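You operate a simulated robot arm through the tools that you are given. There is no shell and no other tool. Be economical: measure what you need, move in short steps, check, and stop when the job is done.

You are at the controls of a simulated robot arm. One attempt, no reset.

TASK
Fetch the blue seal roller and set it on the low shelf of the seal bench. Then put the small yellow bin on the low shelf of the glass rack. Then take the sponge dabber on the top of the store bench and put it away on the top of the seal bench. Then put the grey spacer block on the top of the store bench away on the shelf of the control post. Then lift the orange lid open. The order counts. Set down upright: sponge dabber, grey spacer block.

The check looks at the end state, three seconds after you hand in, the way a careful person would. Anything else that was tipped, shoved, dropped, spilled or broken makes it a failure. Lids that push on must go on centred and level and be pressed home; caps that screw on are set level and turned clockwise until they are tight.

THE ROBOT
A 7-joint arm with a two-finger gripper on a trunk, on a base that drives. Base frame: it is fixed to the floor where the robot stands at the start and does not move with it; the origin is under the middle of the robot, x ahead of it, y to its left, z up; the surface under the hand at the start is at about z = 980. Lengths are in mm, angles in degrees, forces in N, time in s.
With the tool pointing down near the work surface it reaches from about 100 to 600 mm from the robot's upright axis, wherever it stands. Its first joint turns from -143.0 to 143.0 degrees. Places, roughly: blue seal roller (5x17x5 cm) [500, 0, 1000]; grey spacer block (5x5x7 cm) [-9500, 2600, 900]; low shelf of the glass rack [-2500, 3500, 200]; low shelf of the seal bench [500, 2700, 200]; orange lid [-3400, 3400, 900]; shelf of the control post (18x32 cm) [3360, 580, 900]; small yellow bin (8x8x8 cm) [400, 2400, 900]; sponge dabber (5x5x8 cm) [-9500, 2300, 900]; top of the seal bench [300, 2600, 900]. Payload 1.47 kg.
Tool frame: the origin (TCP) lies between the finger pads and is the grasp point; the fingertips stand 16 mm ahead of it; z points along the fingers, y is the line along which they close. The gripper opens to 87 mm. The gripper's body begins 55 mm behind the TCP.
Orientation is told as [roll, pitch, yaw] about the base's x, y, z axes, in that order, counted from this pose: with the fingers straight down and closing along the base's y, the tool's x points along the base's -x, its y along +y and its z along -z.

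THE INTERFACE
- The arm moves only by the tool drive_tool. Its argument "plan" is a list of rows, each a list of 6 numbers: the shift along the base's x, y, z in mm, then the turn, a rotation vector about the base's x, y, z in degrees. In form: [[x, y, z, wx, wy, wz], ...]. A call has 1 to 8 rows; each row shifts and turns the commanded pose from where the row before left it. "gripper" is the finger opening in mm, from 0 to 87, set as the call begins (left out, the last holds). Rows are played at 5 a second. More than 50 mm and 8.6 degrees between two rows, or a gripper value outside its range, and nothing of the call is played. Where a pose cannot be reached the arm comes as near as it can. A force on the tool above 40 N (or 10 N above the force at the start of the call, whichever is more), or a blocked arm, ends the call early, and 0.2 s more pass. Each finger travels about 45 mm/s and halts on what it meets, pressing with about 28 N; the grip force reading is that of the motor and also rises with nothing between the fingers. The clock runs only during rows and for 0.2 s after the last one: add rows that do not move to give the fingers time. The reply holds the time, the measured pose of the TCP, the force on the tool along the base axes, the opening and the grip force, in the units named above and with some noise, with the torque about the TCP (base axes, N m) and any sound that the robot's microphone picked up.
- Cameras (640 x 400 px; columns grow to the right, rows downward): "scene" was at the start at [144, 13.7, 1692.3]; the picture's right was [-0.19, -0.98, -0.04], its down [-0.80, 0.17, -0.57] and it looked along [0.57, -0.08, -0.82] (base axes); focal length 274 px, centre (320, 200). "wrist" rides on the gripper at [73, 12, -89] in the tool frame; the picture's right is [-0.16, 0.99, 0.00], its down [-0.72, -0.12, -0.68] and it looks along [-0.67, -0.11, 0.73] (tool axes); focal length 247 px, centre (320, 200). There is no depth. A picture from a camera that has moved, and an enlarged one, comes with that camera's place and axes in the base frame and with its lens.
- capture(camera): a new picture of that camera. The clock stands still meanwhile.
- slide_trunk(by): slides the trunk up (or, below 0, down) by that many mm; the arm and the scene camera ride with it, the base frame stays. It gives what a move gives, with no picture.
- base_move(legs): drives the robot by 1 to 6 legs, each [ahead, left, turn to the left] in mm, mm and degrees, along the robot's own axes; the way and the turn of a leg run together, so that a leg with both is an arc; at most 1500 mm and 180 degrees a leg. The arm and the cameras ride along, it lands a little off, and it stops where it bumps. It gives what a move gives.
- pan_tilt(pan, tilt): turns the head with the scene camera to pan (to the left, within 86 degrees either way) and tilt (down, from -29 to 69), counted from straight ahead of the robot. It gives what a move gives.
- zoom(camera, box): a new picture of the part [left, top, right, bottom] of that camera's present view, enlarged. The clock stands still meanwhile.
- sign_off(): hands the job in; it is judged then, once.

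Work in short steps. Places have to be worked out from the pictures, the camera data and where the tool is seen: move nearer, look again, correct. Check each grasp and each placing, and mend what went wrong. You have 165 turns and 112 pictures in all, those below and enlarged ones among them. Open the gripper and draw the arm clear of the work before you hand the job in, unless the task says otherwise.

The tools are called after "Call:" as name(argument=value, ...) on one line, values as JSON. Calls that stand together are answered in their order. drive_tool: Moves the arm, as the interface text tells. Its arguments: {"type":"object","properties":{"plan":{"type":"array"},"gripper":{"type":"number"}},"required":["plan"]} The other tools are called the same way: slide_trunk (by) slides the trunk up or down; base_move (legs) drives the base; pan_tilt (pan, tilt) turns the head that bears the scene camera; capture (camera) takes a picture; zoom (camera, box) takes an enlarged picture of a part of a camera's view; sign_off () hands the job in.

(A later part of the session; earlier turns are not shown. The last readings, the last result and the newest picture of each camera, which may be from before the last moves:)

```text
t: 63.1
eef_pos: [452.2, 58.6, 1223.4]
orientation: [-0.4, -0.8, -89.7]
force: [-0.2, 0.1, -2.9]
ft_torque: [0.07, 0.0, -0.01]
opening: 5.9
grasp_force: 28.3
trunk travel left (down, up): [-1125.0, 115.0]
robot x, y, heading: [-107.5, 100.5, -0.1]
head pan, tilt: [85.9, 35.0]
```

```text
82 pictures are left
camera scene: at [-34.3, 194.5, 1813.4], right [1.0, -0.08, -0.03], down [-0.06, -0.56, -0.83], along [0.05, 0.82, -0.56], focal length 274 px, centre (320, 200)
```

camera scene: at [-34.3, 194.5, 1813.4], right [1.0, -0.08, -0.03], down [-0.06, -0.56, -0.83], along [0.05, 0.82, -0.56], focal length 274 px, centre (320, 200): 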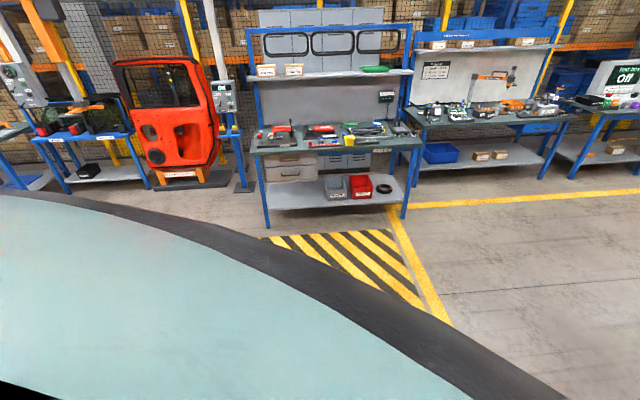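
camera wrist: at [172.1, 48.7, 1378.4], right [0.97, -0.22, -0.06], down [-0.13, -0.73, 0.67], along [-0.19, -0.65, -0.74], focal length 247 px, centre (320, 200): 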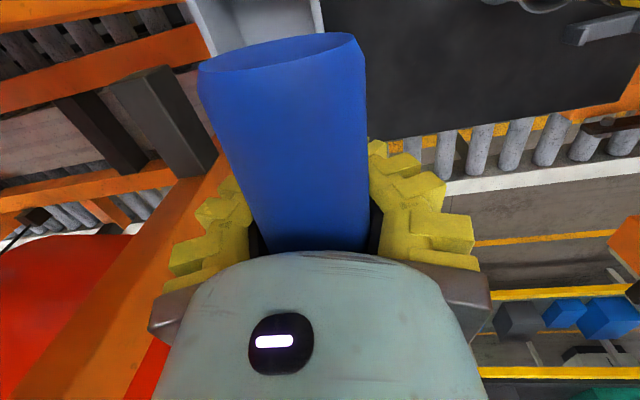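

The left side is open floor, with the seal bench in clear view. I'll retry the base with the head in this position.

Call:
base_move(legs=[[0, 150, 0]])

Call:
base_move(legs=[[0, 0, -10]])

Call:
capture(camera="wrist")

```text
t: 63.8
eef_pos: [452.7, 59.1, 1223.0]
orientation: [-0.4, -0.9, -89.5]
force: [0.0, 0.2, -3.1]
ft_torque: [0.04, 0.0, 0.0]
opening: 6.2
grasp_force: 27.6
trunk travel left (down, up): [-1125.0, 115.0]
robot x, y, heading: [-109.8, 106.1, -0.3]
head pan, tilt: [85.9, 35.0]
stopped in leg 1: the robot was blocked; the commanded pose is now the measured one
```

```text
t: 64.9
eef_pos: [453.5, -35.9, 1226.1]
orientation: [0.9, -1.6, -98.2]
force: [0.2, 0.3, -0.9]
ft_torque: [0.02, 0.02, 0.0]
opening: 6.1
grasp_force: 28.0
trunk travel left (down, up): [-1125.0, 115.0]
robot x, y, heading: [-112.5, 103.0, -8.9]
head pan, tilt: [85.9, 35.0]
stopped in leg 1: the robot was blocked; the commanded pose is now the measured one
```

```text
81 pictures are left
camera wrist: at [475.1, 34.9, 1313.7], right [0.95, -0.3, 0.02], down [-0.23, -0.68, 0.7], along [-0.19, -0.67, -0.72], focal length 247 px, centre (320, 200)
```

wrist: 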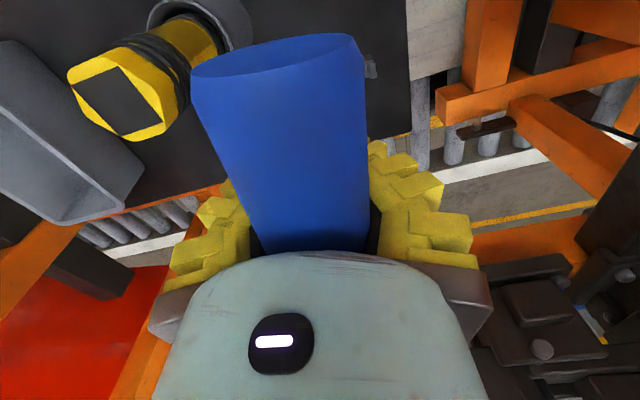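

Turning right and going forward work; left and back don't. The arm likely catches some tall object, so I'll raise the trunk fully, as raising it freed things before, and retry.

Call:
slide_trunk(by=115)

Call:
base_move(legs=[[0, 100, 0]])

Call:
capture(camera="wrist")

```text
t: 66.3
eef_pos: [453.5, -38.6, 1342.5]
orientation: [0.9, -1.5, -98.3]
force: [0.7, -0.4, -2.2]
ft_torque: [-0.01, -0.02, 0.01]
opening: 6.0
grasp_force: 28.3
trunk travel left (down, up): [-1240.0, 0.0]
robot x, y, heading: [-108.0, 106.2, -8.7]
head pan, tilt: [85.9, 35.0]
```

```text
t: 67.5
eef_pos: [470.6, 64.0, 1342.7]
orientation: [0.9, -1.6, -98.3]
force: [0.2, -0.1, -2.1]
ft_torque: [0.04, -0.02, -0.01]
opening: 5.8
grasp_force: 28.1
trunk travel left (down, up): [-1240.0, 0.0]
robot x, y, heading: [-96.2, 201.9, -8.9]
head pan, tilt: [85.9, 35.0]
```

```text
80 pictures are left
camera wrist: at [491.1, 136.2, 1429.8], right [0.95, -0.3, 0.02], down [-0.23, -0.68, 0.7], along [-0.19, -0.67, -0.72], focal length 247 px, centre (320, 200)
```

wrist: 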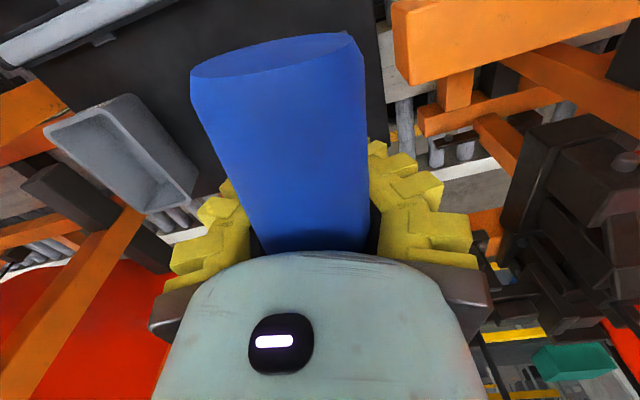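

Freed: the base moved 100 left cleanly. I'll continue left with the trunk high.

Call:
base_move(legs=[[0, 300, 0]])

Call:
base_move(legs=[[-250, 0, 0]])

Call:
capture(camera="wrist")

```text
t: 69.6
eef_pos: [515.8, 357.9, 1341.9]
orientation: [0.9, -1.6, -98.4]
force: [0.1, -0.4, -2.0]
ft_torque: [0.01, -0.03, -0.01]
opening: 6.0
grasp_force: 27.5
trunk travel left (down, up): [-1240.0, 0.0]
robot x, y, heading: [-44.0, 502.0, -8.8]
head pan, tilt: [85.9, 35.0]
```

```text
t: 71.4
eef_pos: [274.2, 398.7, 1342.3]
orientation: [0.9, -1.5, -98.1]
force: [-0.8, 0.2, -2.1]
ft_torque: [-0.01, 0.01, -0.01]
opening: 5.7
grasp_force: 27.9
trunk travel left (down, up): [-1240.0, 0.0]
robot x, y, heading: [-292.5, 536.6, -8.3]
head pan, tilt: [85.9, 35.0]
```

```text
79 pictures are left
camera wrist: at [294.7, 470.8, 1429.8], right [0.96, -0.29, 0.02], down [-0.22, -0.68, 0.7], along [-0.19, -0.67, -0.72], focal length 247 px, centre (320, 200)
```

wrist: 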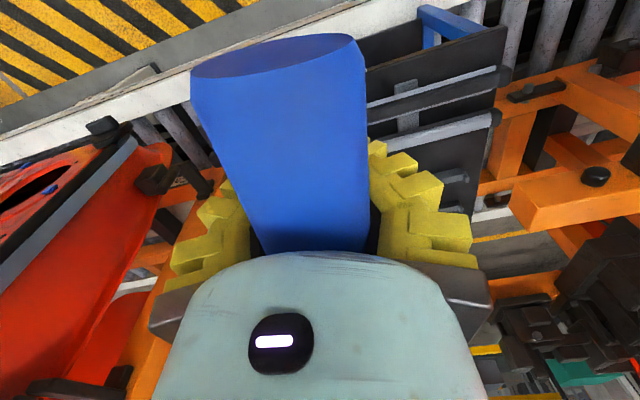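

Clear of the line now. I'll move further from the conveyor, turn to face the benches (+y), then look.

Call:
base_move(legs=[[0, 350, 0], [0, 0, 98]])

Call:
pan_tilt(pan=30, tilt=30)

Call:
capture(camera="scene")

```text
t: 77.7
eef_pos: [-188.1, 1453.7, 1341.7]
orientation: [0.9, -1.6, 0.6]
force: [0.3, 0.8, -1.6]
ft_torque: [0.02, 0.04, -0.04]
opening: 6.2
grasp_force: 28.0
trunk travel left (down, up): [-1240.0, 0.0]
robot x, y, heading: [-238.2, 873.2, 90.3]
head pan, tilt: [85.9, 35.0]
```

```text
t: 79.0
eef_pos: [-188.0, 1453.3, 1342.6]
orientation: [0.9, -1.6, 0.8]
force: [0.3, -0.4, -2.0]
ft_torque: [-0.02, 0.04, 0.02]
opening: 6.3
grasp_force: 28.4
trunk travel left (down, up): [-1240.0, 0.0]
robot x, y, heading: [-239.0, 875.0, 89.9]
head pan, tilt: [30.0, 30.0]
```

```text
78 pictures are left
camera scene: at [-313.7, 996.1, 1924.0], right [0.56, 0.83, 0.0], down [0.44, -0.3, -0.85], along [-0.7, 0.47, -0.53], focal length 274 px, centre (320, 200)
```

scene: 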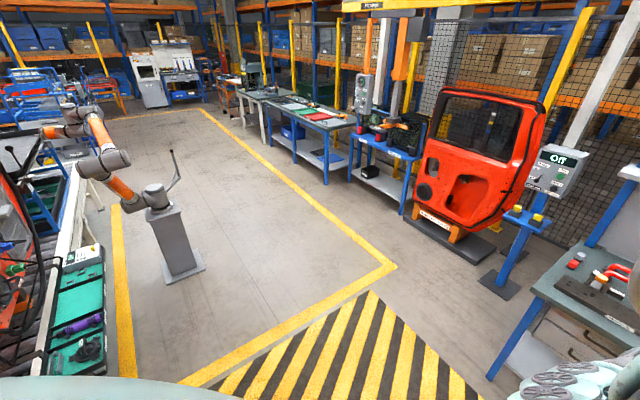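

Excellent clear view. Now I'll look straight ahead at the seal bench.

Call:
pan_tilt(pan=-20, tilt=30)

Call:
capture(camera="scene")

```text
t: 80.2
eef_pos: [-187.5, 1451.9, 1342.3]
orientation: [0.9, -1.6, 0.7]
force: [-0.2, -0.9, -2.4]
ft_torque: [0.01, 0.02, -0.01]
opening: 6.1
grasp_force: 28.4
trunk travel left (down, up): [-1240.0, 0.0]
robot x, y, heading: [-241.1, 872.7, 90.5]
head pan, tilt: [-20.0, 30.0]
```

```text
77 pictures are left
camera scene: at [-313.8, 996.0, 1924.1], right [0.56, 0.83, 0.0], down [0.44, -0.3, -0.85], along [-0.7, 0.47, -0.53], focal length 274 px, centre (320, 200)
```

scene: 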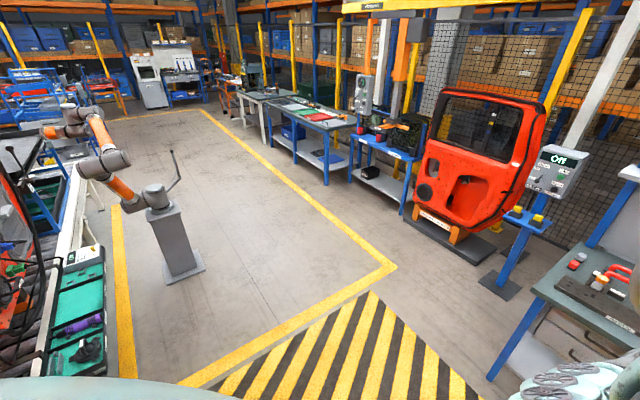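

The head is still wedged by the arm on its right, so it can only look left. I'll turn the robot to heading ~20° so that "left" shows the bench, come nearer, lower the trunk and look under it.

Call:
pan_tilt(pan=75, tilt=15)

Call:
base_move(legs=[[0, 0, -70], [0, 350, 0]])

Call:
slide_trunk(by=-800)

Call:
capture(camera="scene")

```text
t: 81.9
eef_pos: [-189.6, 1452.6, 1342.7]
orientation: [0.8, -1.5, 0.7]
force: [-0.1, 0.5, -1.7]
ft_torque: [-0.05, 0.05, -0.01]
opening: 6.0
grasp_force: 28.4
trunk travel left (down, up): [-1240.0, 0.0]
robot x, y, heading: [-237.6, 872.2, 90.0]
head pan, tilt: [75.0, 15.0]
```

```text
t: 87.3
eef_pos: [211.3, 1349.0, 1341.0]
orientation: [0.8, -1.6, -70.5]
force: [0.4, -0.9, -2.0]
ft_torque: [0.03, -0.01, 0.0]
opening: 6.2
grasp_force: 28.3
trunk travel left (down, up): [-1240.0, 0.0]
robot x, y, heading: [-350.2, 1209.7, 18.9]
head pan, tilt: [75.0, 15.0]
```

```text
refused: -800 is not a number from -400 to 400
```

```text
76 pictures are left
camera scene: at [-292.6, 1327.2, 1951.5], right [1.0, 0.07, 0.0], down [0.02, -0.26, -0.97], along [-0.07, 0.96, -0.26], focal length 274 px, centre (320, 200)
```

scene: 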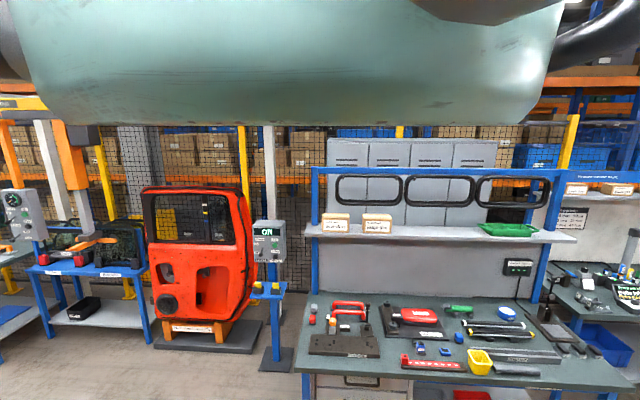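

The small yellow bin is on the bench top near the front edge. I'll lower the trunk to look under the bench.

Call:
slide_trunk(by=-400)

Call:
slide_trunk(by=-400)

Call:
capture(camera="scene")

```text
t: 91.1
eef_pos: [210.4, 1349.2, 943.7]
orientation: [0.9, -1.6, -70.4]
force: [-0.3, -0.6, -2.5]
ft_torque: [0.01, -0.01, 0.03]
opening: 5.7
grasp_force: 27.8
trunk travel left (down, up): [-840.0, 400.0]
robot x, y, heading: [-350.7, 1208.6, 19.1]
head pan, tilt: [75.0, 15.0]
```

```text
t: 95.0
eef_pos: [210.6, 1348.1, 542.2]
orientation: [0.8, -1.8, -70.5]
force: [0.3, 0.5, -2.1]
ft_torque: [0.02, 0.02, -0.02]
opening: 6.2
grasp_force: 28.0
trunk travel left (down, up): [-440.0, 800.0]
robot x, y, heading: [-356.0, 1210.4, 19.1]
head pan, tilt: [75.0, 15.0]
```

```text
75 pictures are left
camera scene: at [-292.8, 1327.2, 1151.6], right [1.0, 0.07, 0.0], down [0.02, -0.26, -0.97], along [-0.07, 0.96, -0.26], focal length 274 px, centre (320, 200)
```

scene: 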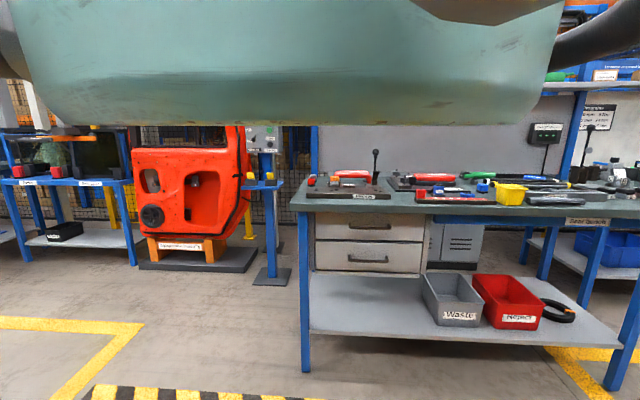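

The bench geometry is now clear: low shelf at z≈218 with its front edge at y≈2388, free at x≈-350..100 under a drawer block (bottom ~z 510), and a table top at z≈861. I'll lay the roller pointing inward (along y). First I rotate the tool back +90° relative to the robot.

Call:
drive_tool(plan=[[0, 0, 0, 0, 0, 8.3], [0, 0, 0, 0, 0, 8.3], [0, 0, 0, 0, 0, 8.3], [0, 0, 0, 0, 0, 8.3], [0, 0, 0, 0, 0, 8.3], [0, 0, 0, 0, 0, 8.3], [0, 0, 0, 0, 0, 8.3], [0, 0, 0, 0, 0, 8.3]])

Call:
drive_tool(plan=[[0, 0, 0, 0, 0, 8], [0, 0, 0, 0, 0, 8], [0, 0, 0, 0, 0, 7.6]])

Call:
pan_tilt(pan=60, tilt=30)

Call:
base_move(legs=[[0, 0, 71]])

Call:
capture(camera="wrist")

```text
t: 96.8
eef_pos: [210.6, 1348.1, 542.9]
orientation: [0.8, -1.6, -3.9]
force: [0.8, 0.3, -2.4]
ft_torque: [0.0, 0.02, 0.02]
opening: 6.0
grasp_force: 27.9
trunk travel left (down, up): [-440.0, 800.0]
robot x, y, heading: [-353.2, 1212.5, 19.0]
head pan, tilt: [75.0, 15.0]
```

```text
t: 97.5
eef_pos: [210.7, 1348.4, 543.0]
orientation: [0.9, -1.6, 19.7]
force: [-0.8, 0.4, -2.3]
ft_torque: [0.0, 0.03, 0.02]
opening: 5.8
grasp_force: 28.0
trunk travel left (down, up): [-440.0, 800.0]
robot x, y, heading: [-351.3, 1210.4, 19.0]
head pan, tilt: [75.0, 15.0]
```

```text
t: 98.3
eef_pos: [210.5, 1348.3, 542.3]
orientation: [1.0, -1.7, 19.5]
force: [-0.7, -0.9, -2.6]
ft_torque: [-0.02, 0.08, 0.0]
opening: 5.9
grasp_force: 28.1
trunk travel left (down, up): [-440.0, 800.0]
robot x, y, heading: [-354.7, 1210.6, 19.0]
head pan, tilt: [60.0, 30.0]
```

```text
t: 101.8
eef_pos: [-289.3, 1786.6, 542.7]
orientation: [0.9, -1.6, 89.5]
force: [-0.1, 0.1, -1.9]
ft_torque: [-0.04, -0.01, -0.01]
opening: 6.2
grasp_force: 28.4
trunk travel left (down, up): [-440.0, 800.0]
robot x, y, heading: [-351.2, 1208.7, 88.8]
head pan, tilt: [60.0, 30.0]
```

```text
74 pictures are left
camera wrist: at [-301.0, 1710.0, 629.8], right [-0.99, 0.17, 0.02], down [0.13, 0.7, 0.7], along [0.1, 0.69, -0.72], focal length 247 px, centre (320, 200)
```

wrist: 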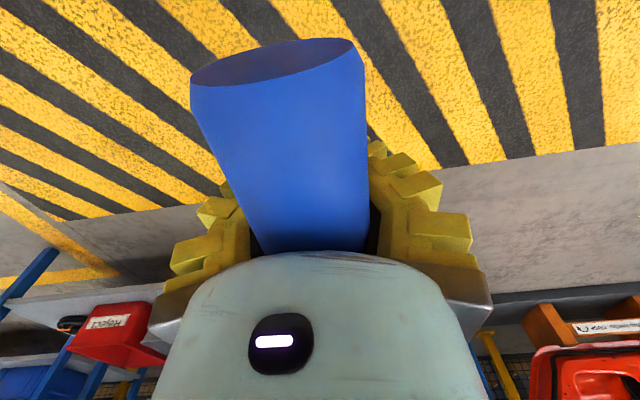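

Roller diameter 50 fits: its axis is ~6 mm above the TCP and its near end 55 mm behind. I'll lower the trunk and drive closer, aligning to x≈-150.

Call:
slide_trunk(by=-200)

Call:
base_move(legs=[[0, -140, 1], [450, 0, 0]])

Call:
capture(camera="wrist")

Call:
capture(camera="scene")

```text
t: 103.9
eef_pos: [-289.9, 1785.6, 343.0]
orientation: [0.9, -1.6, 89.5]
force: [-0.8, 0.4, -0.7]
ft_torque: [-0.04, 0.0, 0.0]
opening: 5.9
grasp_force: 28.1
trunk travel left (down, up): [-240.0, 1000.0]
robot x, y, heading: [-348.3, 1211.8, 88.9]
head pan, tilt: [60.0, 30.0]
```

```text
t: 107.5
eef_pos: [-157.3, 2225.4, 342.9]
orientation: [0.8, -1.5, 90.1]
force: [-0.2, 0.0, -2.4]
ft_torque: [-0.04, 0.01, 0.02]
opening: 5.7
grasp_force: 28.0
trunk travel left (down, up): [-240.0, 1000.0]
robot x, y, heading: [-212.9, 1648.0, 89.6]
head pan, tilt: [60.0, 30.0]
```

```text
73 pictures are left
camera wrist: at [-167.1, 2147.2, 429.5], right [-0.99, 0.15, 0.02], down [0.12, 0.71, 0.7], along [0.09, 0.69, -0.72], focal length 247 px, centre (320, 200)
```

wrist: 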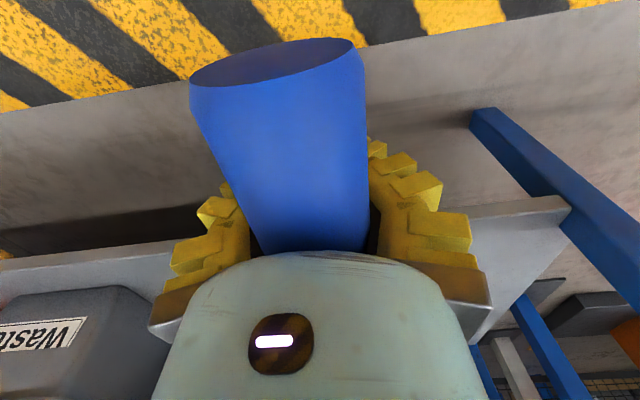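

```text
72 pictures are left
camera scene: at [-290.6, 1763.7, 927.3], right [0.51, 0.86, 0.0], down [0.43, -0.25, -0.87], along [-0.75, 0.44, -0.5], focal length 274 px, centre (320, 200)
```

scene: 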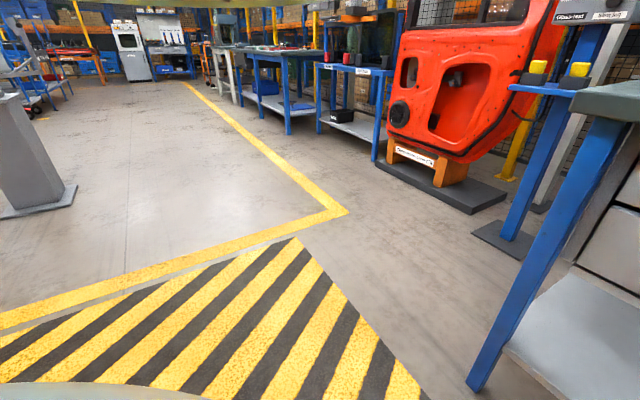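

The path looks clear. I'll lower to TCP≈275 and drive in the remaining distance in two steps.

Call:
slide_trunk(by=-66)

Call:
base_move(legs=[[120, 0, 0]])

Call:
capture(camera="wrist")

Call:
capture(camera="scene")

```text
t: 108.6
eef_pos: [-155.9, 2224.9, 275.7]
orientation: [0.9, -1.7, 90.2]
force: [0.6, -1.7, -2.6]
ft_torque: [-0.02, 0.02, 0.0]
opening: 5.9
grasp_force: 27.9
trunk travel left (down, up): [-174.0, 1066.0]
robot x, y, heading: [-210.9, 1650.6, 89.6]
head pan, tilt: [60.0, 30.0]
```

```text
t: 109.8
eef_pos: [-156.8, 2345.2, 275.4]
orientation: [0.9, -1.5, 90.1]
force: [1.1, 0.4, -2.4]
ft_torque: [-0.03, 0.01, 0.01]
opening: 6.1
grasp_force: 28.3
trunk travel left (down, up): [-174.0, 1066.0]
robot x, y, heading: [-211.3, 1771.9, 89.7]
head pan, tilt: [60.0, 30.0]
```

```text
71 pictures are left
camera wrist: at [-166.1, 2269.7, 362.9], right [-0.99, 0.16, 0.02], down [0.12, 0.71, 0.7], along [0.09, 0.69, -0.72], focal length 247 px, centre (320, 200)
```

wrist: 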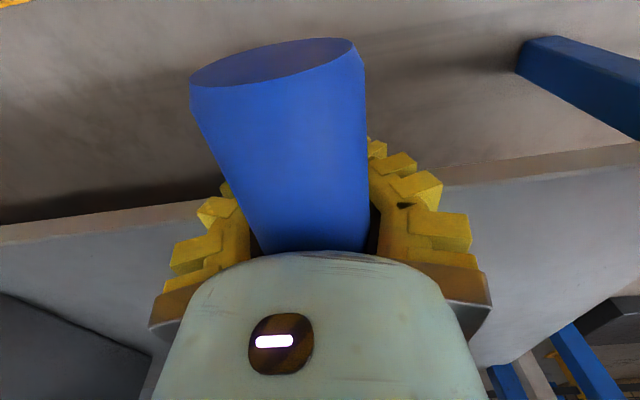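

```text
70 pictures are left
camera scene: at [-289.8, 1887.0, 861.1], right [0.51, 0.86, 0.0], down [0.43, -0.25, -0.87], along [-0.75, 0.44, -0.5], focal length 274 px, centre (320, 200)
```

scene: 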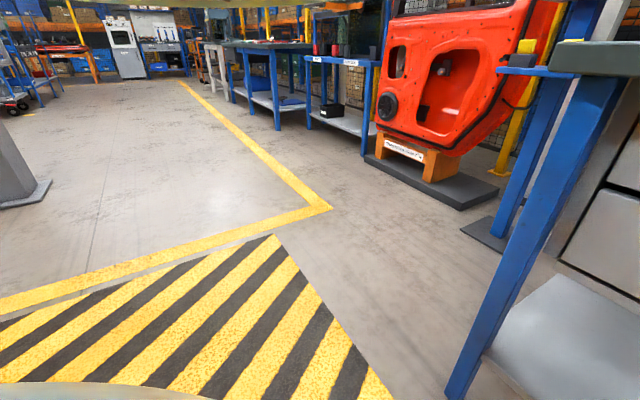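

The shelf edge is just ahead at y≈2390 and z≈220–250, and the roller bottom is at 256. I'll drive in the final 110 mm in two legs.

Call:
base_move(legs=[[60, 0, 0]])

Call:
base_move(legs=[[52, 0, 0]])

Call:
capture(camera="wrist")

```text
t: 110.8
eef_pos: [-155.6, 2406.9, 275.8]
orientation: [0.9, -1.4, 90.1]
force: [0.5, -0.3, -2.2]
ft_torque: [-0.02, 0.01, 0.01]
opening: 6.2
grasp_force: 27.5
trunk travel left (down, up): [-174.0, 1066.0]
robot x, y, heading: [-213.6, 1831.8, 89.6]
head pan, tilt: [60.0, 30.0]
```

```text
t: 111.9
eef_pos: [-155.1, 2420.8, 259.0]
orientation: [1.0, 1.0, 89.9]
force: [-0.1, 11.8, 24.3]
ft_torque: [0.43, -0.4, 0.14]
opening: 5.9
grasp_force: 27.6
trunk travel left (down, up): [-174.0, 1066.0]
robot x, y, heading: [-211.2, 1883.8, 89.4]
head pan, tilt: [60.0, 30.0]
stopped in leg 1: the robot was blocked; the commanded pose is now the measured one
```

```text
69 pictures are left
camera wrist: at [-166.2, 2348.7, 349.2], right [-0.99, 0.16, 0.01], down [0.13, 0.74, 0.67], along [0.1, 0.66, -0.75], focal length 247 px, centre (320, 200)
```

wrist: 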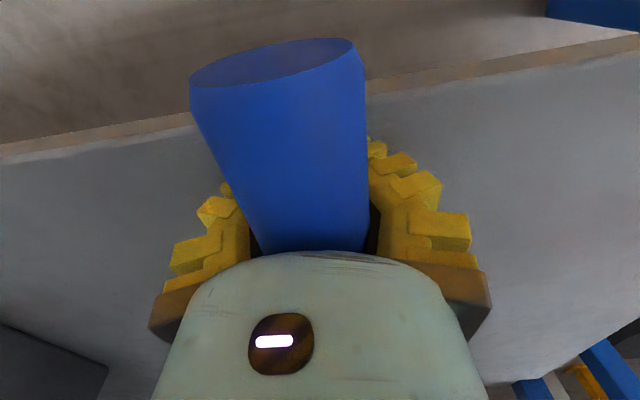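

The arm bumped something (the elbow or flange against the bench) and was pressed onto the shelf, so the shelf is at z≈240. I'll back off 70 mm and recheck.

Call:
base_move(legs=[[-70, 0, 0]])

Call:
pan_tilt(pan=60, tilt=-25)

Call:
capture(camera="scene")

```text
t: 112.7
eef_pos: [-156.7, 2420.3, 258.7]
orientation: [1.0, 1.2, 90.0]
force: [0.2, 10.6, 22.6]
ft_torque: [0.45, -0.36, 0.13]
opening: 6.0
grasp_force: 27.9
trunk travel left (down, up): [-174.0, 1066.0]
robot x, y, heading: [-213.3, 1876.6, 89.6]
head pan, tilt: [60.0, 30.0]
stopped in leg 1: the robot was blocked; the commanded pose is now the measured one
```

```text
t: 113.9
eef_pos: [-156.1, 2419.5, 258.5]
orientation: [1.0, 1.4, 89.9]
force: [-0.9, -0.5, 23.6]
ft_torque: [0.34, -0.39, -0.04]
opening: 6.3
grasp_force: 28.5
trunk travel left (down, up): [-174.0, 1066.0]
robot x, y, heading: [-210.1, 1871.9, 89.6]
head pan, tilt: [60.0, -25.0]
```

```text
68 pictures are left
camera scene: at [-272.7, 1972.4, 944.5], right [0.51, 0.86, -0.01], down [-0.36, 0.21, -0.91], along [-0.78, 0.46, 0.42], focal length 274 px, centre (320, 200)
```

scene: 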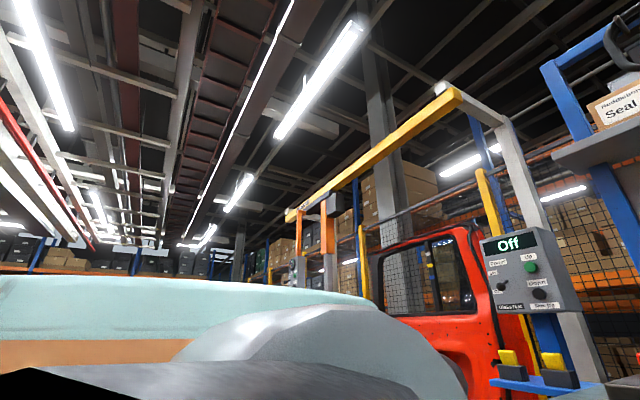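

I'll retreat in repeated legs until the contact is released.

Call:
base_move(legs=[[-70, 0, 0]])

Call:
base_move(legs=[[-70, 0, 0]])

Call:
drive_tool(plan=[[0, -8, 3, 0, 0, 0], [0, -8, 3, 0, 0, 0], [0, -8, 3, 0, 0, 0]])

```text
t: 114.9
eef_pos: [-156.9, 2371.1, 266.4]
orientation: [1.0, 0.4, 90.1]
force: [0.8, 0.7, -1.6]
ft_torque: [-0.08, 0.0, -0.02]
opening: 6.0
grasp_force: 27.8
trunk travel left (down, up): [-174.0, 1066.0]
robot x, y, heading: [-210.3, 1803.3, 89.8]
head pan, tilt: [60.0, -25.0]
```

```text
t: 116.0
eef_pos: [-156.6, 2301.9, 266.1]
orientation: [1.1, 0.4, 90.1]
force: [-0.3, -0.4, -2.3]
ft_torque: [-0.04, 0.0, 0.03]
opening: 6.3
grasp_force: 28.3
trunk travel left (down, up): [-174.0, 1066.0]
robot x, y, heading: [-210.8, 1735.4, 89.8]
head pan, tilt: [60.0, -25.0]
```

```text
t: 116.8
eef_pos: [-156.1, 2268.9, 272.3]
orientation: [1.1, 0.7, 90.1]
force: [-0.1, 0.0, -1.5]
ft_torque: [-0.02, -0.04, 0.01]
opening: 5.9
grasp_force: 28.1
trunk travel left (down, up): [-174.0, 1066.0]
robot x, y, heading: [-213.8, 1735.8, 89.5]
head pan, tilt: [60.0, -25.0]
```

Free again. I'll re-pose so the elbow sits lower: raise the tool 160 with the arm while lowering the trunk 160, then look at the arm's height.

Call:
drive_tool(plan=[[0, 0, 30, 0, 0, 0], [0, 0, 35, 0, 0, 0], [0, 0, 35, 0, 0, 0], [0, 0, 35, 0, 0, 0], [0, 0, 30, 0, 0, 0]])

Call:
slide_trunk(by=-165)

Call:
drive_tool(plan=[[0, 15, 0, 0, 0, 0], [0, 15, 0, 0, 0, 0], [0, 15, 0, 0, 0, 0]])

Call:
capture(camera="scene")

```text
t: 118.0
eef_pos: [-157.7, 2271.8, 438.2]
orientation: [1.0, 0.6, 90.0]
force: [0.1, 0.6, -2.5]
ft_torque: [-0.01, -0.01, 0.01]
opening: 5.7
grasp_force: 27.9
trunk travel left (down, up): [-174.0, 1066.0]
robot x, y, heading: [-212.4, 1736.6, 89.9]
head pan, tilt: [60.0, -25.0]
```

```text
t: 119.8
eef_pos: [-156.8, 2271.5, 272.6]
orientation: [1.0, 0.6, 90.2]
force: [-0.2, -0.1, -1.5]
ft_torque: [-0.04, 0.03, -0.02]
opening: 5.8
grasp_force: 28.4
trunk travel left (down, up): [-9.0, 1231.0]
robot x, y, heading: [-211.0, 1737.2, 89.7]
head pan, tilt: [60.0, -25.0]
```

```text
t: 120.6
eef_pos: [-159.8, 2319.0, 271.9]
orientation: [1.0, 0.7, 90.1]
force: [-0.2, 0.3, -1.8]
ft_torque: [-0.02, 0.0, 0.01]
opening: 6.0
grasp_force: 27.6
trunk travel left (down, up): [-9.0, 1231.0]
robot x, y, heading: [-210.4, 1734.4, 89.6]
head pan, tilt: [60.0, -25.0]
```

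```text
67 pictures are left
camera scene: at [-273.3, 1842.3, 780.4], right [0.5, 0.86, 0.0], down [-0.36, 0.21, -0.91], along [-0.78, 0.46, 0.42], focal length 274 px, centre (320, 200)
```

scene: 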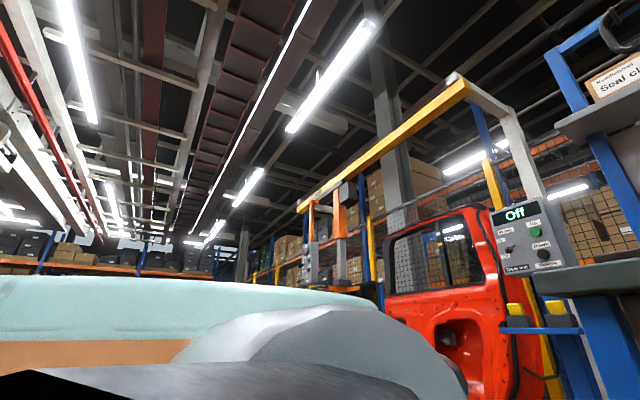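

Now the reach is 585 with the elbow lower. I'll drive in again in steps.

Call:
base_move(legs=[[90, 0, 0]])

Call:
base_move(legs=[[25, 0, 0]])

Call:
base_move(legs=[[20, 0, 0]])

```text
t: 121.7
eef_pos: [-157.3, 2409.1, 271.2]
orientation: [0.9, 0.6, 90.2]
force: [0.0, -0.3, -1.2]
ft_torque: [-0.04, 0.0, -0.02]
opening: 6.2
grasp_force: 27.9
trunk travel left (down, up): [-9.0, 1231.0]
robot x, y, heading: [-212.3, 1827.0, 89.6]
head pan, tilt: [60.0, -25.0]
```

```text
t: 122.5
eef_pos: [-158.3, 2418.8, 266.1]
orientation: [1.2, 1.2, 90.1]
force: [0.5, -0.4, -1.6]
ft_torque: [-0.03, 0.01, -0.01]
opening: 6.3
grasp_force: 28.5
trunk travel left (down, up): [-9.0, 1231.0]
robot x, y, heading: [-210.5, 1848.2, 89.7]
head pan, tilt: [60.0, -25.0]
```

```text
t: 123.3
eef_pos: [-157.5, 2421.2, 259.5]
orientation: [1.3, 2.1, 90.1]
force: [-0.4, -3.8, 3.5]
ft_torque: [0.0, -0.1, -0.07]
opening: 5.9
grasp_force: 28.3
trunk travel left (down, up): [-9.0, 1231.0]
robot x, y, heading: [-207.7, 1869.6, 89.8]
head pan, tilt: [60.0, -25.0]
```

The y limit stays at ≈2420, so the wrist meets the drawer fronts. I'll set the roller down here (its centre well on the shelf) and then push it inward along its axis with the fingers. First I relieve the contact and level the tool.

Call:
base_move(legs=[[-35, 0, 0]])

Call:
drive_tool(plan=[[0, 0, -3, 0, 0, 0], [0, 0, -3, 0, 0, 0]])

```text
t: 124.2
eef_pos: [-158.0, 2415.8, 268.2]
orientation: [1.4, 1.2, 90.1]
force: [-0.3, 0.6, -3.0]
ft_torque: [-0.03, -0.01, -0.03]
opening: 6.0
grasp_force: 27.7
trunk travel left (down, up): [-9.0, 1231.0]
robot x, y, heading: [-215.1, 1835.5, 89.6]
head pan, tilt: [60.0, -25.0]
```

```text
t: 124.8
eef_pos: [-157.9, 2414.8, 263.5]
orientation: [1.2, 1.3, 89.9]
force: [0.0, 1.0, -2.4]
ft_torque: [-0.04, -0.01, -0.03]
opening: 5.8
grasp_force: 28.4
trunk travel left (down, up): [-9.0, 1231.0]
robot x, y, heading: [-214.1, 1836.0, 89.7]
head pan, tilt: [60.0, -25.0]
```

I'll level the tool and lower until contact.

Call:
drive_tool(plan=[[0, -3, -3, 1.3, -1.2, 0], [0, 0, -3, 0, 0, 0], [0, 0, -2, 0, 0, 0]])

Call:
drive_tool(plan=[[0, 0, -2, 0, 0, 0], [0, 0, -2, 0, 0, 0]])

Call:
drive_tool(plan=[[0, 0, -2, 0, 0, 0], [0, 0, -2, 0, 0, 0]])

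```text
t: 125.6
eef_pos: [-158.3, 2413.1, 258.8]
orientation: [0.1, -0.2, 90.0]
force: [-1.0, -9.7, 21.2]
ft_torque: [-0.21, 0.06, -0.03]
opening: 5.9
grasp_force: 28.1
trunk travel left (down, up): [-9.0, 1231.0]
robot x, y, heading: [-213.0, 1836.0, 89.3]
head pan, tilt: [60.0, -25.0]
stopped in row 3: the force on the tool passed its limit at 46 N (the readings are from after the stop); the commanded pose is now the measured one
```

```text
t: 125.9
eef_pos: [-158.2, 2414.1, 258.8]
orientation: [0.0, -0.3, 90.4]
force: [-1.1, -7.9, 19.9]
ft_torque: [-0.27, 0.1, -0.02]
opening: 5.9
grasp_force: 28.0
trunk travel left (down, up): [-9.0, 1231.0]
robot x, y, heading: [-211.4, 1838.4, 89.7]
head pan, tilt: [60.0, -25.0]
stopped in row 1: the force on the tool passed its limit at 47 N (the readings are from after the stop); the commanded pose is now the measured one
```

```text
t: 126.3
eef_pos: [-157.8, 2413.5, 257.3]
orientation: [-0.1, -0.3, 90.4]
force: [0.6, -6.8, 17.9]
ft_torque: [-0.26, 0.09, 0.0]
opening: 6.0
grasp_force: 28.2
trunk travel left (down, up): [-9.0, 1231.0]
robot x, y, heading: [-213.3, 1833.9, 89.6]
head pan, tilt: [60.0, -25.0]
stopped in row 1: the force on the tool passed its limit at 44 N (the readings are from after the stop); the commanded pose is now the measured one
```

Firm contact on the shelf at TCP z≈258. I'll relax upward 1 mm and open the gripper slowly in stages.

Call:
drive_tool(plan=[[0, 0, 1, 0, 0, 0], [0, 0, 0, 0, 0, 0]])

Call:
drive_tool(plan=[[0, 0, 0, 0, 0, 0], [0, 0, 0, 0, 0, 0], [0, 0, 0, 0, 0, 0]], gripper=62)

Call:
capture(camera="wrist")

```text
t: 126.9
eef_pos: [-159.2, 2412.7, 258.9]
orientation: [-0.2, -0.3, 90.3]
force: [-0.2, 1.2, -1.4]
ft_torque: [-0.03, 0.02, 0.02]
opening: 6.0
grasp_force: 27.5
trunk travel left (down, up): [-9.0, 1231.0]
robot x, y, heading: [-210.3, 1834.6, 89.6]
head pan, tilt: [60.0, -25.0]
```

```text
t: 127.7
eef_pos: [-158.5, 2412.2, 258.7]
orientation: [-0.1, -0.4, 90.2]
force: [0.6, -0.3, -0.3]
ft_torque: [0.01, -0.02, 0.0]
opening: 66.4
grasp_force: 3.3
trunk travel left (down, up): [-9.0, 1231.0]
robot x, y, heading: [-214.9, 1832.5, 89.9]
head pan, tilt: [60.0, -25.0]
```

```text
66 pictures are left
camera wrist: at [-169.5, 2338.9, 348.0], right [-0.99, 0.15, 0.0], down [0.11, 0.72, 0.68], along [0.1, 0.68, -0.73], focal length 247 px, centre (320, 200)
```

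wrist: 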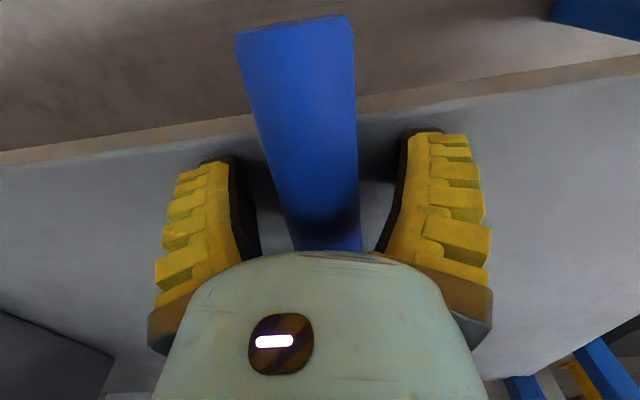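

The roller rests on the shelf with its near end overhanging ~40 mm. I'll lift the hand, back out, close the fingers, and push it in along its axis.

Call:
drive_tool(plan=[[0, 0, 5, 0, 0, 0], [0, 0, 20, 0, 0, 0], [0, 0, 30, 0, 0, 0], [0, -30, 0, 0, 0, 0], [0, -35, 0, 0, 0, 0], [0, -35, 0, 0, 0, 0], [0, -20, 0, 0, 0, 0]])

Call:
drive_tool(plan=[[0, 0, 0, 0, 0, 0], [0, 0, 0, 0, 0, 0], [0, 0, 0, 0, 0, 0]], gripper=0)

Call:
capture(camera="wrist")

```text
t: 129.3
eef_pos: [-155.7, 2317.8, 291.0]
orientation: [0.0, 0.0, 90.3]
force: [-0.4, 0.8, -0.1]
ft_torque: [0.02, 0.0, -0.04]
opening: 66.2
grasp_force: 3.8
out of reach, approached as far as the arm can: row 3, 6, 7
trunk travel left (down, up): [-9.0, 1231.0]
robot x, y, heading: [-211.0, 1832.4, 89.8]
head pan, tilt: [60.0, -25.0]
```

```text
t: 130.1
eef_pos: [-156.0, 2316.1, 289.8]
orientation: [0.0, 0.0, 90.3]
force: [0.5, -0.2, 0.0]
ft_torque: [-0.03, 0.03, 0.01]
opening: 3.8
grasp_force: 5.8
trunk travel left (down, up): [-9.0, 1231.0]
robot x, y, heading: [-213.2, 1835.6, 89.7]
head pan, tilt: [60.0, -25.0]
```

```text
65 pictures are left
camera wrist: at [-167.0, 2243.3, 379.0], right [-0.99, 0.15, 0.0], down [0.11, 0.72, 0.68], along [0.1, 0.67, -0.73], focal length 247 px, centre (320, 200)
```

wrist: 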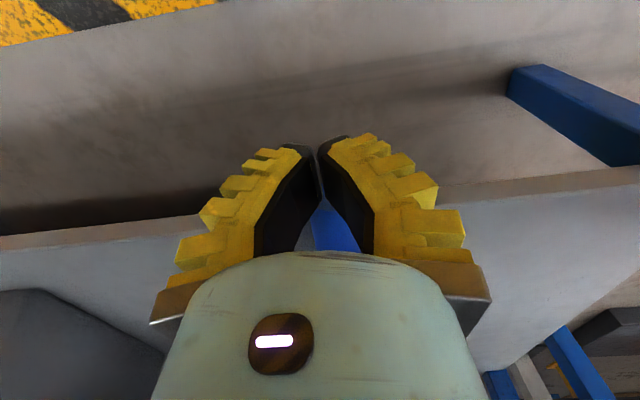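

Fingers closed, and the roller's near end is seen at y≈2350. I'll lower and push +y ~68 mm.

Call:
drive_tool(plan=[[-4, 0, -14, 0, 0, 0], [0, 0, -14, 0, 0, 0], [0, 12, 0, 0, 0, 0], [0, 12, 0, 0, 0, 0], [0, 12, 0, 0, 0, 0], [0, 12, 0, 0, 0, 0], [0, 12, 0, 0, 0, 0], [0, 10, 0, 0, 0, 0]])

Call:
capture(camera="wrist")

```text
t: 131.9
eef_pos: [-160.1, 2385.7, 262.3]
orientation: [0.0, -0.4, 90.3]
force: [0.4, 0.4, 0.8]
ft_torque: [-0.01, -0.02, -0.02]
opening: 5.7
grasp_force: 28.2
trunk travel left (down, up): [-9.0, 1231.0]
robot x, y, heading: [-212.5, 1833.7, 90.2]
head pan, tilt: [60.0, -25.0]
```

```text
64 pictures are left
camera wrist: at [-171.9, 2311.0, 351.6], right [-0.99, 0.15, 0.0], down [0.11, 0.72, 0.68], along [0.1, 0.68, -0.73], focal length 247 px, centre (320, 200)
```

wrist: 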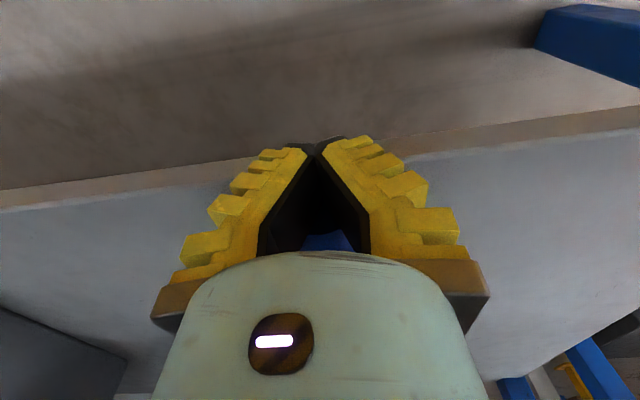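

Pushed. I'll back out and inspect.

Call:
drive_tool(plan=[[0, -30, 0, 0, 0, 0], [0, -30, 10, 0, 0, 0]])

Call:
base_move(legs=[[-150, 0, 0]])

Call:
slide_trunk(by=150)

Call:
capture(camera="wrist")

```text
t: 132.5
eef_pos: [-159.7, 2321.3, 270.0]
orientation: [-0.1, -0.3, 90.4]
force: [-0.3, -0.6, 1.0]
ft_torque: [0.01, 0.02, -0.01]
opening: 0.1
grasp_force: 27.7
trunk travel left (down, up): [-9.0, 1231.0]
robot x, y, heading: [-212.2, 1834.8, 89.7]
head pan, tilt: [60.0, -25.0]
```

```text
t: 133.9
eef_pos: [-160.8, 2180.4, 271.7]
orientation: [-0.1, -0.4, 90.5]
force: [0.0, 0.5, 0.4]
ft_torque: [-0.01, 0.02, 0.01]
opening: 0.1
grasp_force: 28.1
trunk travel left (down, up): [-9.0, 1231.0]
robot x, y, heading: [-211.4, 1690.8, 89.7]
head pan, tilt: [60.0, -25.0]
```

```text
t: 135.6
eef_pos: [-160.4, 2177.6, 421.1]
orientation: [-0.1, -0.4, 90.5]
force: [-0.4, 0.0, -0.8]
ft_torque: [0.02, -0.04, -0.02]
opening: 0.0
grasp_force: 27.9
trunk travel left (down, up): [-159.0, 1081.0]
robot x, y, heading: [-214.7, 1688.4, 89.8]
head pan, tilt: [60.0, -25.0]
```

```text
63 pictures are left
camera wrist: at [-172.0, 2102.5, 510.4], right [-0.99, 0.15, 0.0], down [0.11, 0.72, 0.69], along [0.1, 0.68, -0.73], focal length 247 px, centre (320, 200)
```

wrist: 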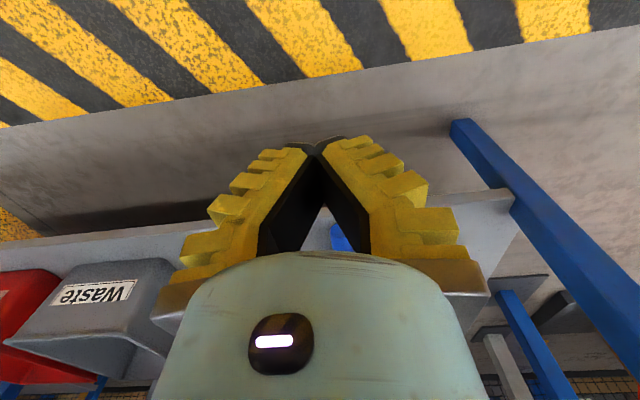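

The roller sits inside the shelf edge: done. Next is the yellow bin at about (368,2395), on the table top at z≈861. I'll raise the trunk, shift right and look from above.

Call:
slide_trunk(by=400)

Call:
slide_trunk(by=230)

Call:
base_move(legs=[[0, -525, 0], [120, 0, 0]])

Call:
drive_tool(plan=[[0, 0, 0, 0, 0, 0], [0, 0, 0, 0, 0, 0], [0, 0, 0, 0, 0, 0], [0, 0, 0, 0, 0, 0]], gripper=87)

Call:
capture(camera="wrist")

```text
t: 139.4
eef_pos: [-161.3, 2177.8, 821.4]
orientation: [-0.1, -0.4, 90.5]
force: [0.4, 0.7, -0.3]
ft_torque: [-0.01, 0.01, -0.01]
opening: 0.2
grasp_force: 27.6
trunk travel left (down, up): [-559.0, 681.0]
robot x, y, heading: [-214.6, 1686.8, 89.8]
head pan, tilt: [60.0, -25.0]
```

```text
t: 141.9
eef_pos: [-159.8, 2176.9, 1051.1]
orientation: [-0.2, -0.4, 90.5]
force: [-0.1, -0.3, -0.4]
ft_torque: [0.01, -0.02, 0.0]
opening: 0.4
grasp_force: 27.8
trunk travel left (down, up): [-789.0, 451.0]
robot x, y, heading: [-212.7, 1688.6, 89.8]
head pan, tilt: [60.0, -25.0]
```

```text
t: 145.7
eef_pos: [359.9, 2293.6, 1051.7]
orientation: [-0.1, -0.5, 90.4]
force: [-0.1, 0.2, -0.3]
ft_torque: [-0.02, 0.0, 0.02]
opening: 0.0
grasp_force: 27.7
trunk travel left (down, up): [-789.0, 451.0]
robot x, y, heading: [310.2, 1801.9, 89.7]
head pan, tilt: [60.0, -25.0]
```

```text
t: 146.7
eef_pos: [360.7, 2293.3, 1052.3]
orientation: [0.0, -0.4, 90.5]
force: [-0.3, 0.5, 0.5]
ft_torque: [0.02, 0.01, -0.02]
opening: 86.8
grasp_force: 0.1
trunk travel left (down, up): [-789.0, 451.0]
robot x, y, heading: [308.2, 1806.3, 89.8]
head pan, tilt: [60.0, -25.0]
```

```text
62 pictures are left
camera wrist: at [349.5, 2219.2, 1140.4], right [-0.99, 0.15, 0.0], down [0.11, 0.72, 0.69], along [0.1, 0.68, -0.73], focal length 247 px, centre (320, 200)
```

wrist: 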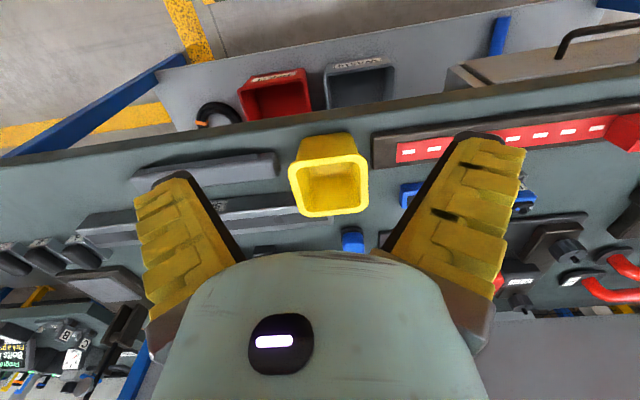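

The bin rim is at about x 323–399, y≈2389, z≈940, which is too tight to straddle reliably. I'll pinch its +x wall, with one finger inside and one outside. Moving above the wall first.

Call:
drive_tool(plan=[[12, 30, -10, 0, 0, 0], [12, 30, -10, 0, 0, 0], [13, 34, -10, 0, 0, 0], [0, 0, -10, 0, 0, 0]], gripper=60)

Call:
capture(camera="wrist")

```text
t: 147.7
eef_pos: [397.2, 2386.7, 1009.4]
orientation: [-0.1, -0.3, 90.3]
force: [0.0, 0.2, 1.0]
ft_torque: [0.0, -0.01, -0.01]
opening: 64.6
grasp_force: 3.3
trunk travel left (down, up): [-789.0, 451.0]
robot x, y, heading: [310.2, 1801.9, 89.9]
head pan, tilt: [60.0, -25.0]
```

```text
61 pictures are left
camera wrist: at [387.0, 2312.8, 1098.2], right [-0.99, 0.15, 0.0], down [0.11, 0.72, 0.68], along [0.1, 0.68, -0.73], focal length 247 px, centre (320, 200)
```

wrist: 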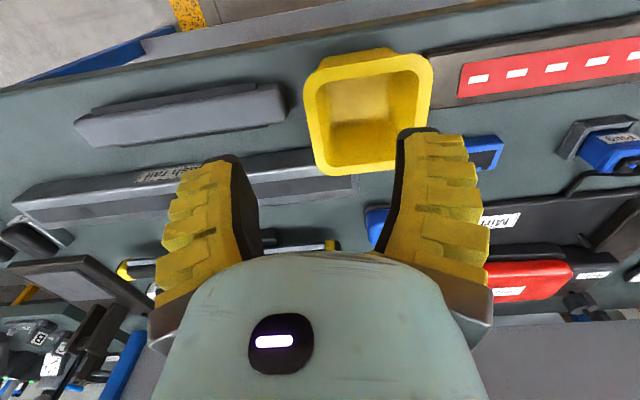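

The wall is at x≈400 and the bin centre at y≈2394. I'll descend to TCP z≈925 over the wall.

Call:
drive_tool(plan=[[2, 4, -25, 0, 0, 0], [1, 3, -25, 0, 0, 0], [0, 0, -20, 0, 0, 0], [0, 0, -14, 0, 0, 0]])

Call:
capture(camera="wrist")

```text
t: 148.7
eef_pos: [399.9, 2394.9, 928.0]
orientation: [-0.1, -0.4, 90.3]
force: [-0.3, 0.1, -0.2]
ft_torque: [-0.01, 0.03, 0.0]
opening: 64.8
grasp_force: 3.5
trunk travel left (down, up): [-789.0, 451.0]
robot x, y, heading: [306.6, 1802.2, 89.7]
head pan, tilt: [60.0, -25.0]
```

```text
60 pictures are left
camera wrist: at [389.7, 2319.5, 1016.0], right [-0.99, 0.15, 0.0], down [0.11, 0.72, 0.69], along [0.1, 0.68, -0.73], focal length 247 px, centre (320, 200)
```

wrist: 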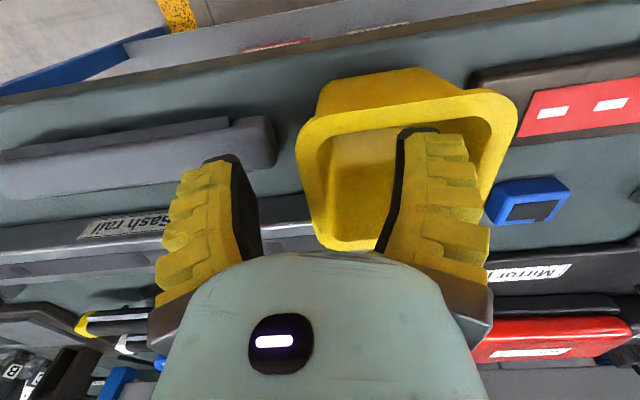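

The wall (left rim) is between the fingers, with the right finger inside the bin. Closing now.

Call:
drive_tool(plan=[[0, 0, 0, 0, 0, 0], [0, 0, 0, 0, 0, 0], [0, 0, 0, 0, 0, 0], [0, 0, 0, 0, 0, 0], [0, 0, 0, 0, 0, 0]], gripper=0)

Call:
drive_tool(plan=[[0, 0, 15, 0, 0, 0], [0, 0, 25, 0, 0, 0], [0, 0, 30, 0, 0, 0], [0, 0, 30, 0, 0, 0]])

Call:
capture(camera="wrist")

```text
t: 149.9
eef_pos: [400.9, 2393.5, 927.1]
orientation: [-0.1, -0.4, 90.4]
force: [-1.0, -3.5, 8.5]
ft_torque: [-0.17, 0.0, -0.01]
opening: 5.9
grasp_force: 27.9
trunk travel left (down, up): [-789.0, 451.0]
robot x, y, heading: [309.0, 1806.0, 89.8]
head pan, tilt: [60.0, -25.0]
```

```text
t: 150.9
eef_pos: [401.5, 2393.9, 1025.6]
orientation: [-0.1, -0.2, 90.3]
force: [0.1, -0.7, -1.1]
ft_torque: [-0.01, -0.05, 0.0]
opening: 6.2
grasp_force: 27.8
trunk travel left (down, up): [-789.0, 451.0]
robot x, y, heading: [305.3, 1804.7, 89.6]
head pan, tilt: [60.0, -25.0]
```

```text
59 pictures are left
camera wrist: at [390.0, 2319.7, 1114.2], right [-0.99, 0.15, 0.0], down [0.11, 0.72, 0.68], along [0.11, 0.68, -0.73], focal length 247 px, centre (320, 200)
```

wrist: 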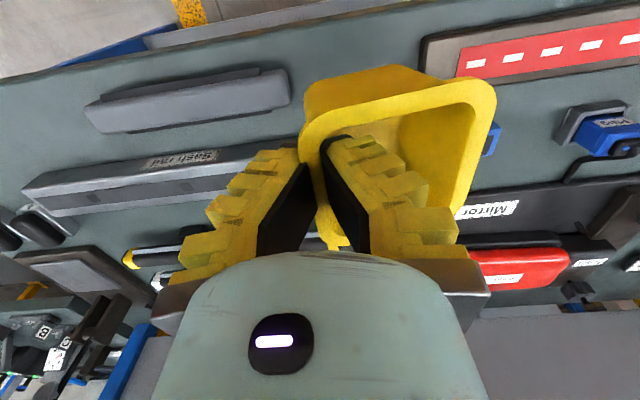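

Bin lifted. I'll back away from the bench, raise the tool a bit, and drive left toward the glass rack, looking there.

Call:
base_move(legs=[[-250, 0, 0], [0, 1400, 0]])

Call:
pan_tilt(pan=60, tilt=20)

Call:
capture(camera="scene")

```text
t: 159.5
eef_pos: [-1041.2, 2131.4, 1024.6]
orientation: [-0.1, -0.4, 91.6]
force: [-0.9, 0.3, -0.3]
ft_torque: [0.03, -0.03, 0.01]
opening: 5.8
grasp_force: 27.8
trunk travel left (down, up): [-789.0, 451.0]
robot x, y, heading: [-1119.7, 1542.6, 90.8]
head pan, tilt: [60.0, -25.0]
```

```text
t: 160.6
eef_pos: [-1041.8, 2131.2, 1025.5]
orientation: [-0.1, -0.5, 91.7]
force: [-0.3, 0.2, -1.0]
ft_torque: [-0.01, -0.02, 0.03]
opening: 5.8
grasp_force: 27.5
trunk travel left (down, up): [-789.0, 451.0]
robot x, y, heading: [-1123.5, 1538.6, 90.9]
head pan, tilt: [60.0, 20.0]
```

```text
58 pictures are left
camera scene: at [-1203.9, 1656.8, 1492.5], right [0.49, 0.87, 0.0], down [0.3, -0.17, -0.94], along [-0.82, 0.46, -0.34], focal length 274 px, centre (320, 200)
```

scene: 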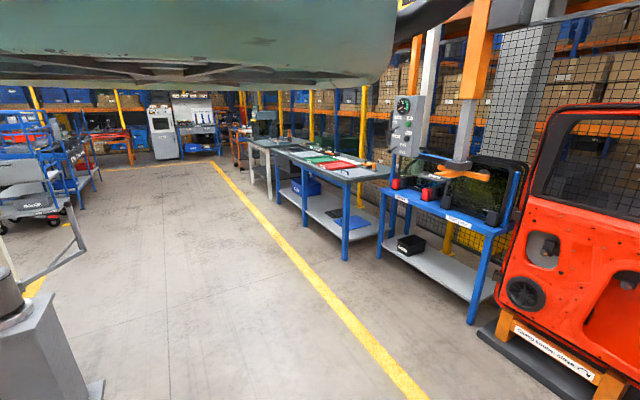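

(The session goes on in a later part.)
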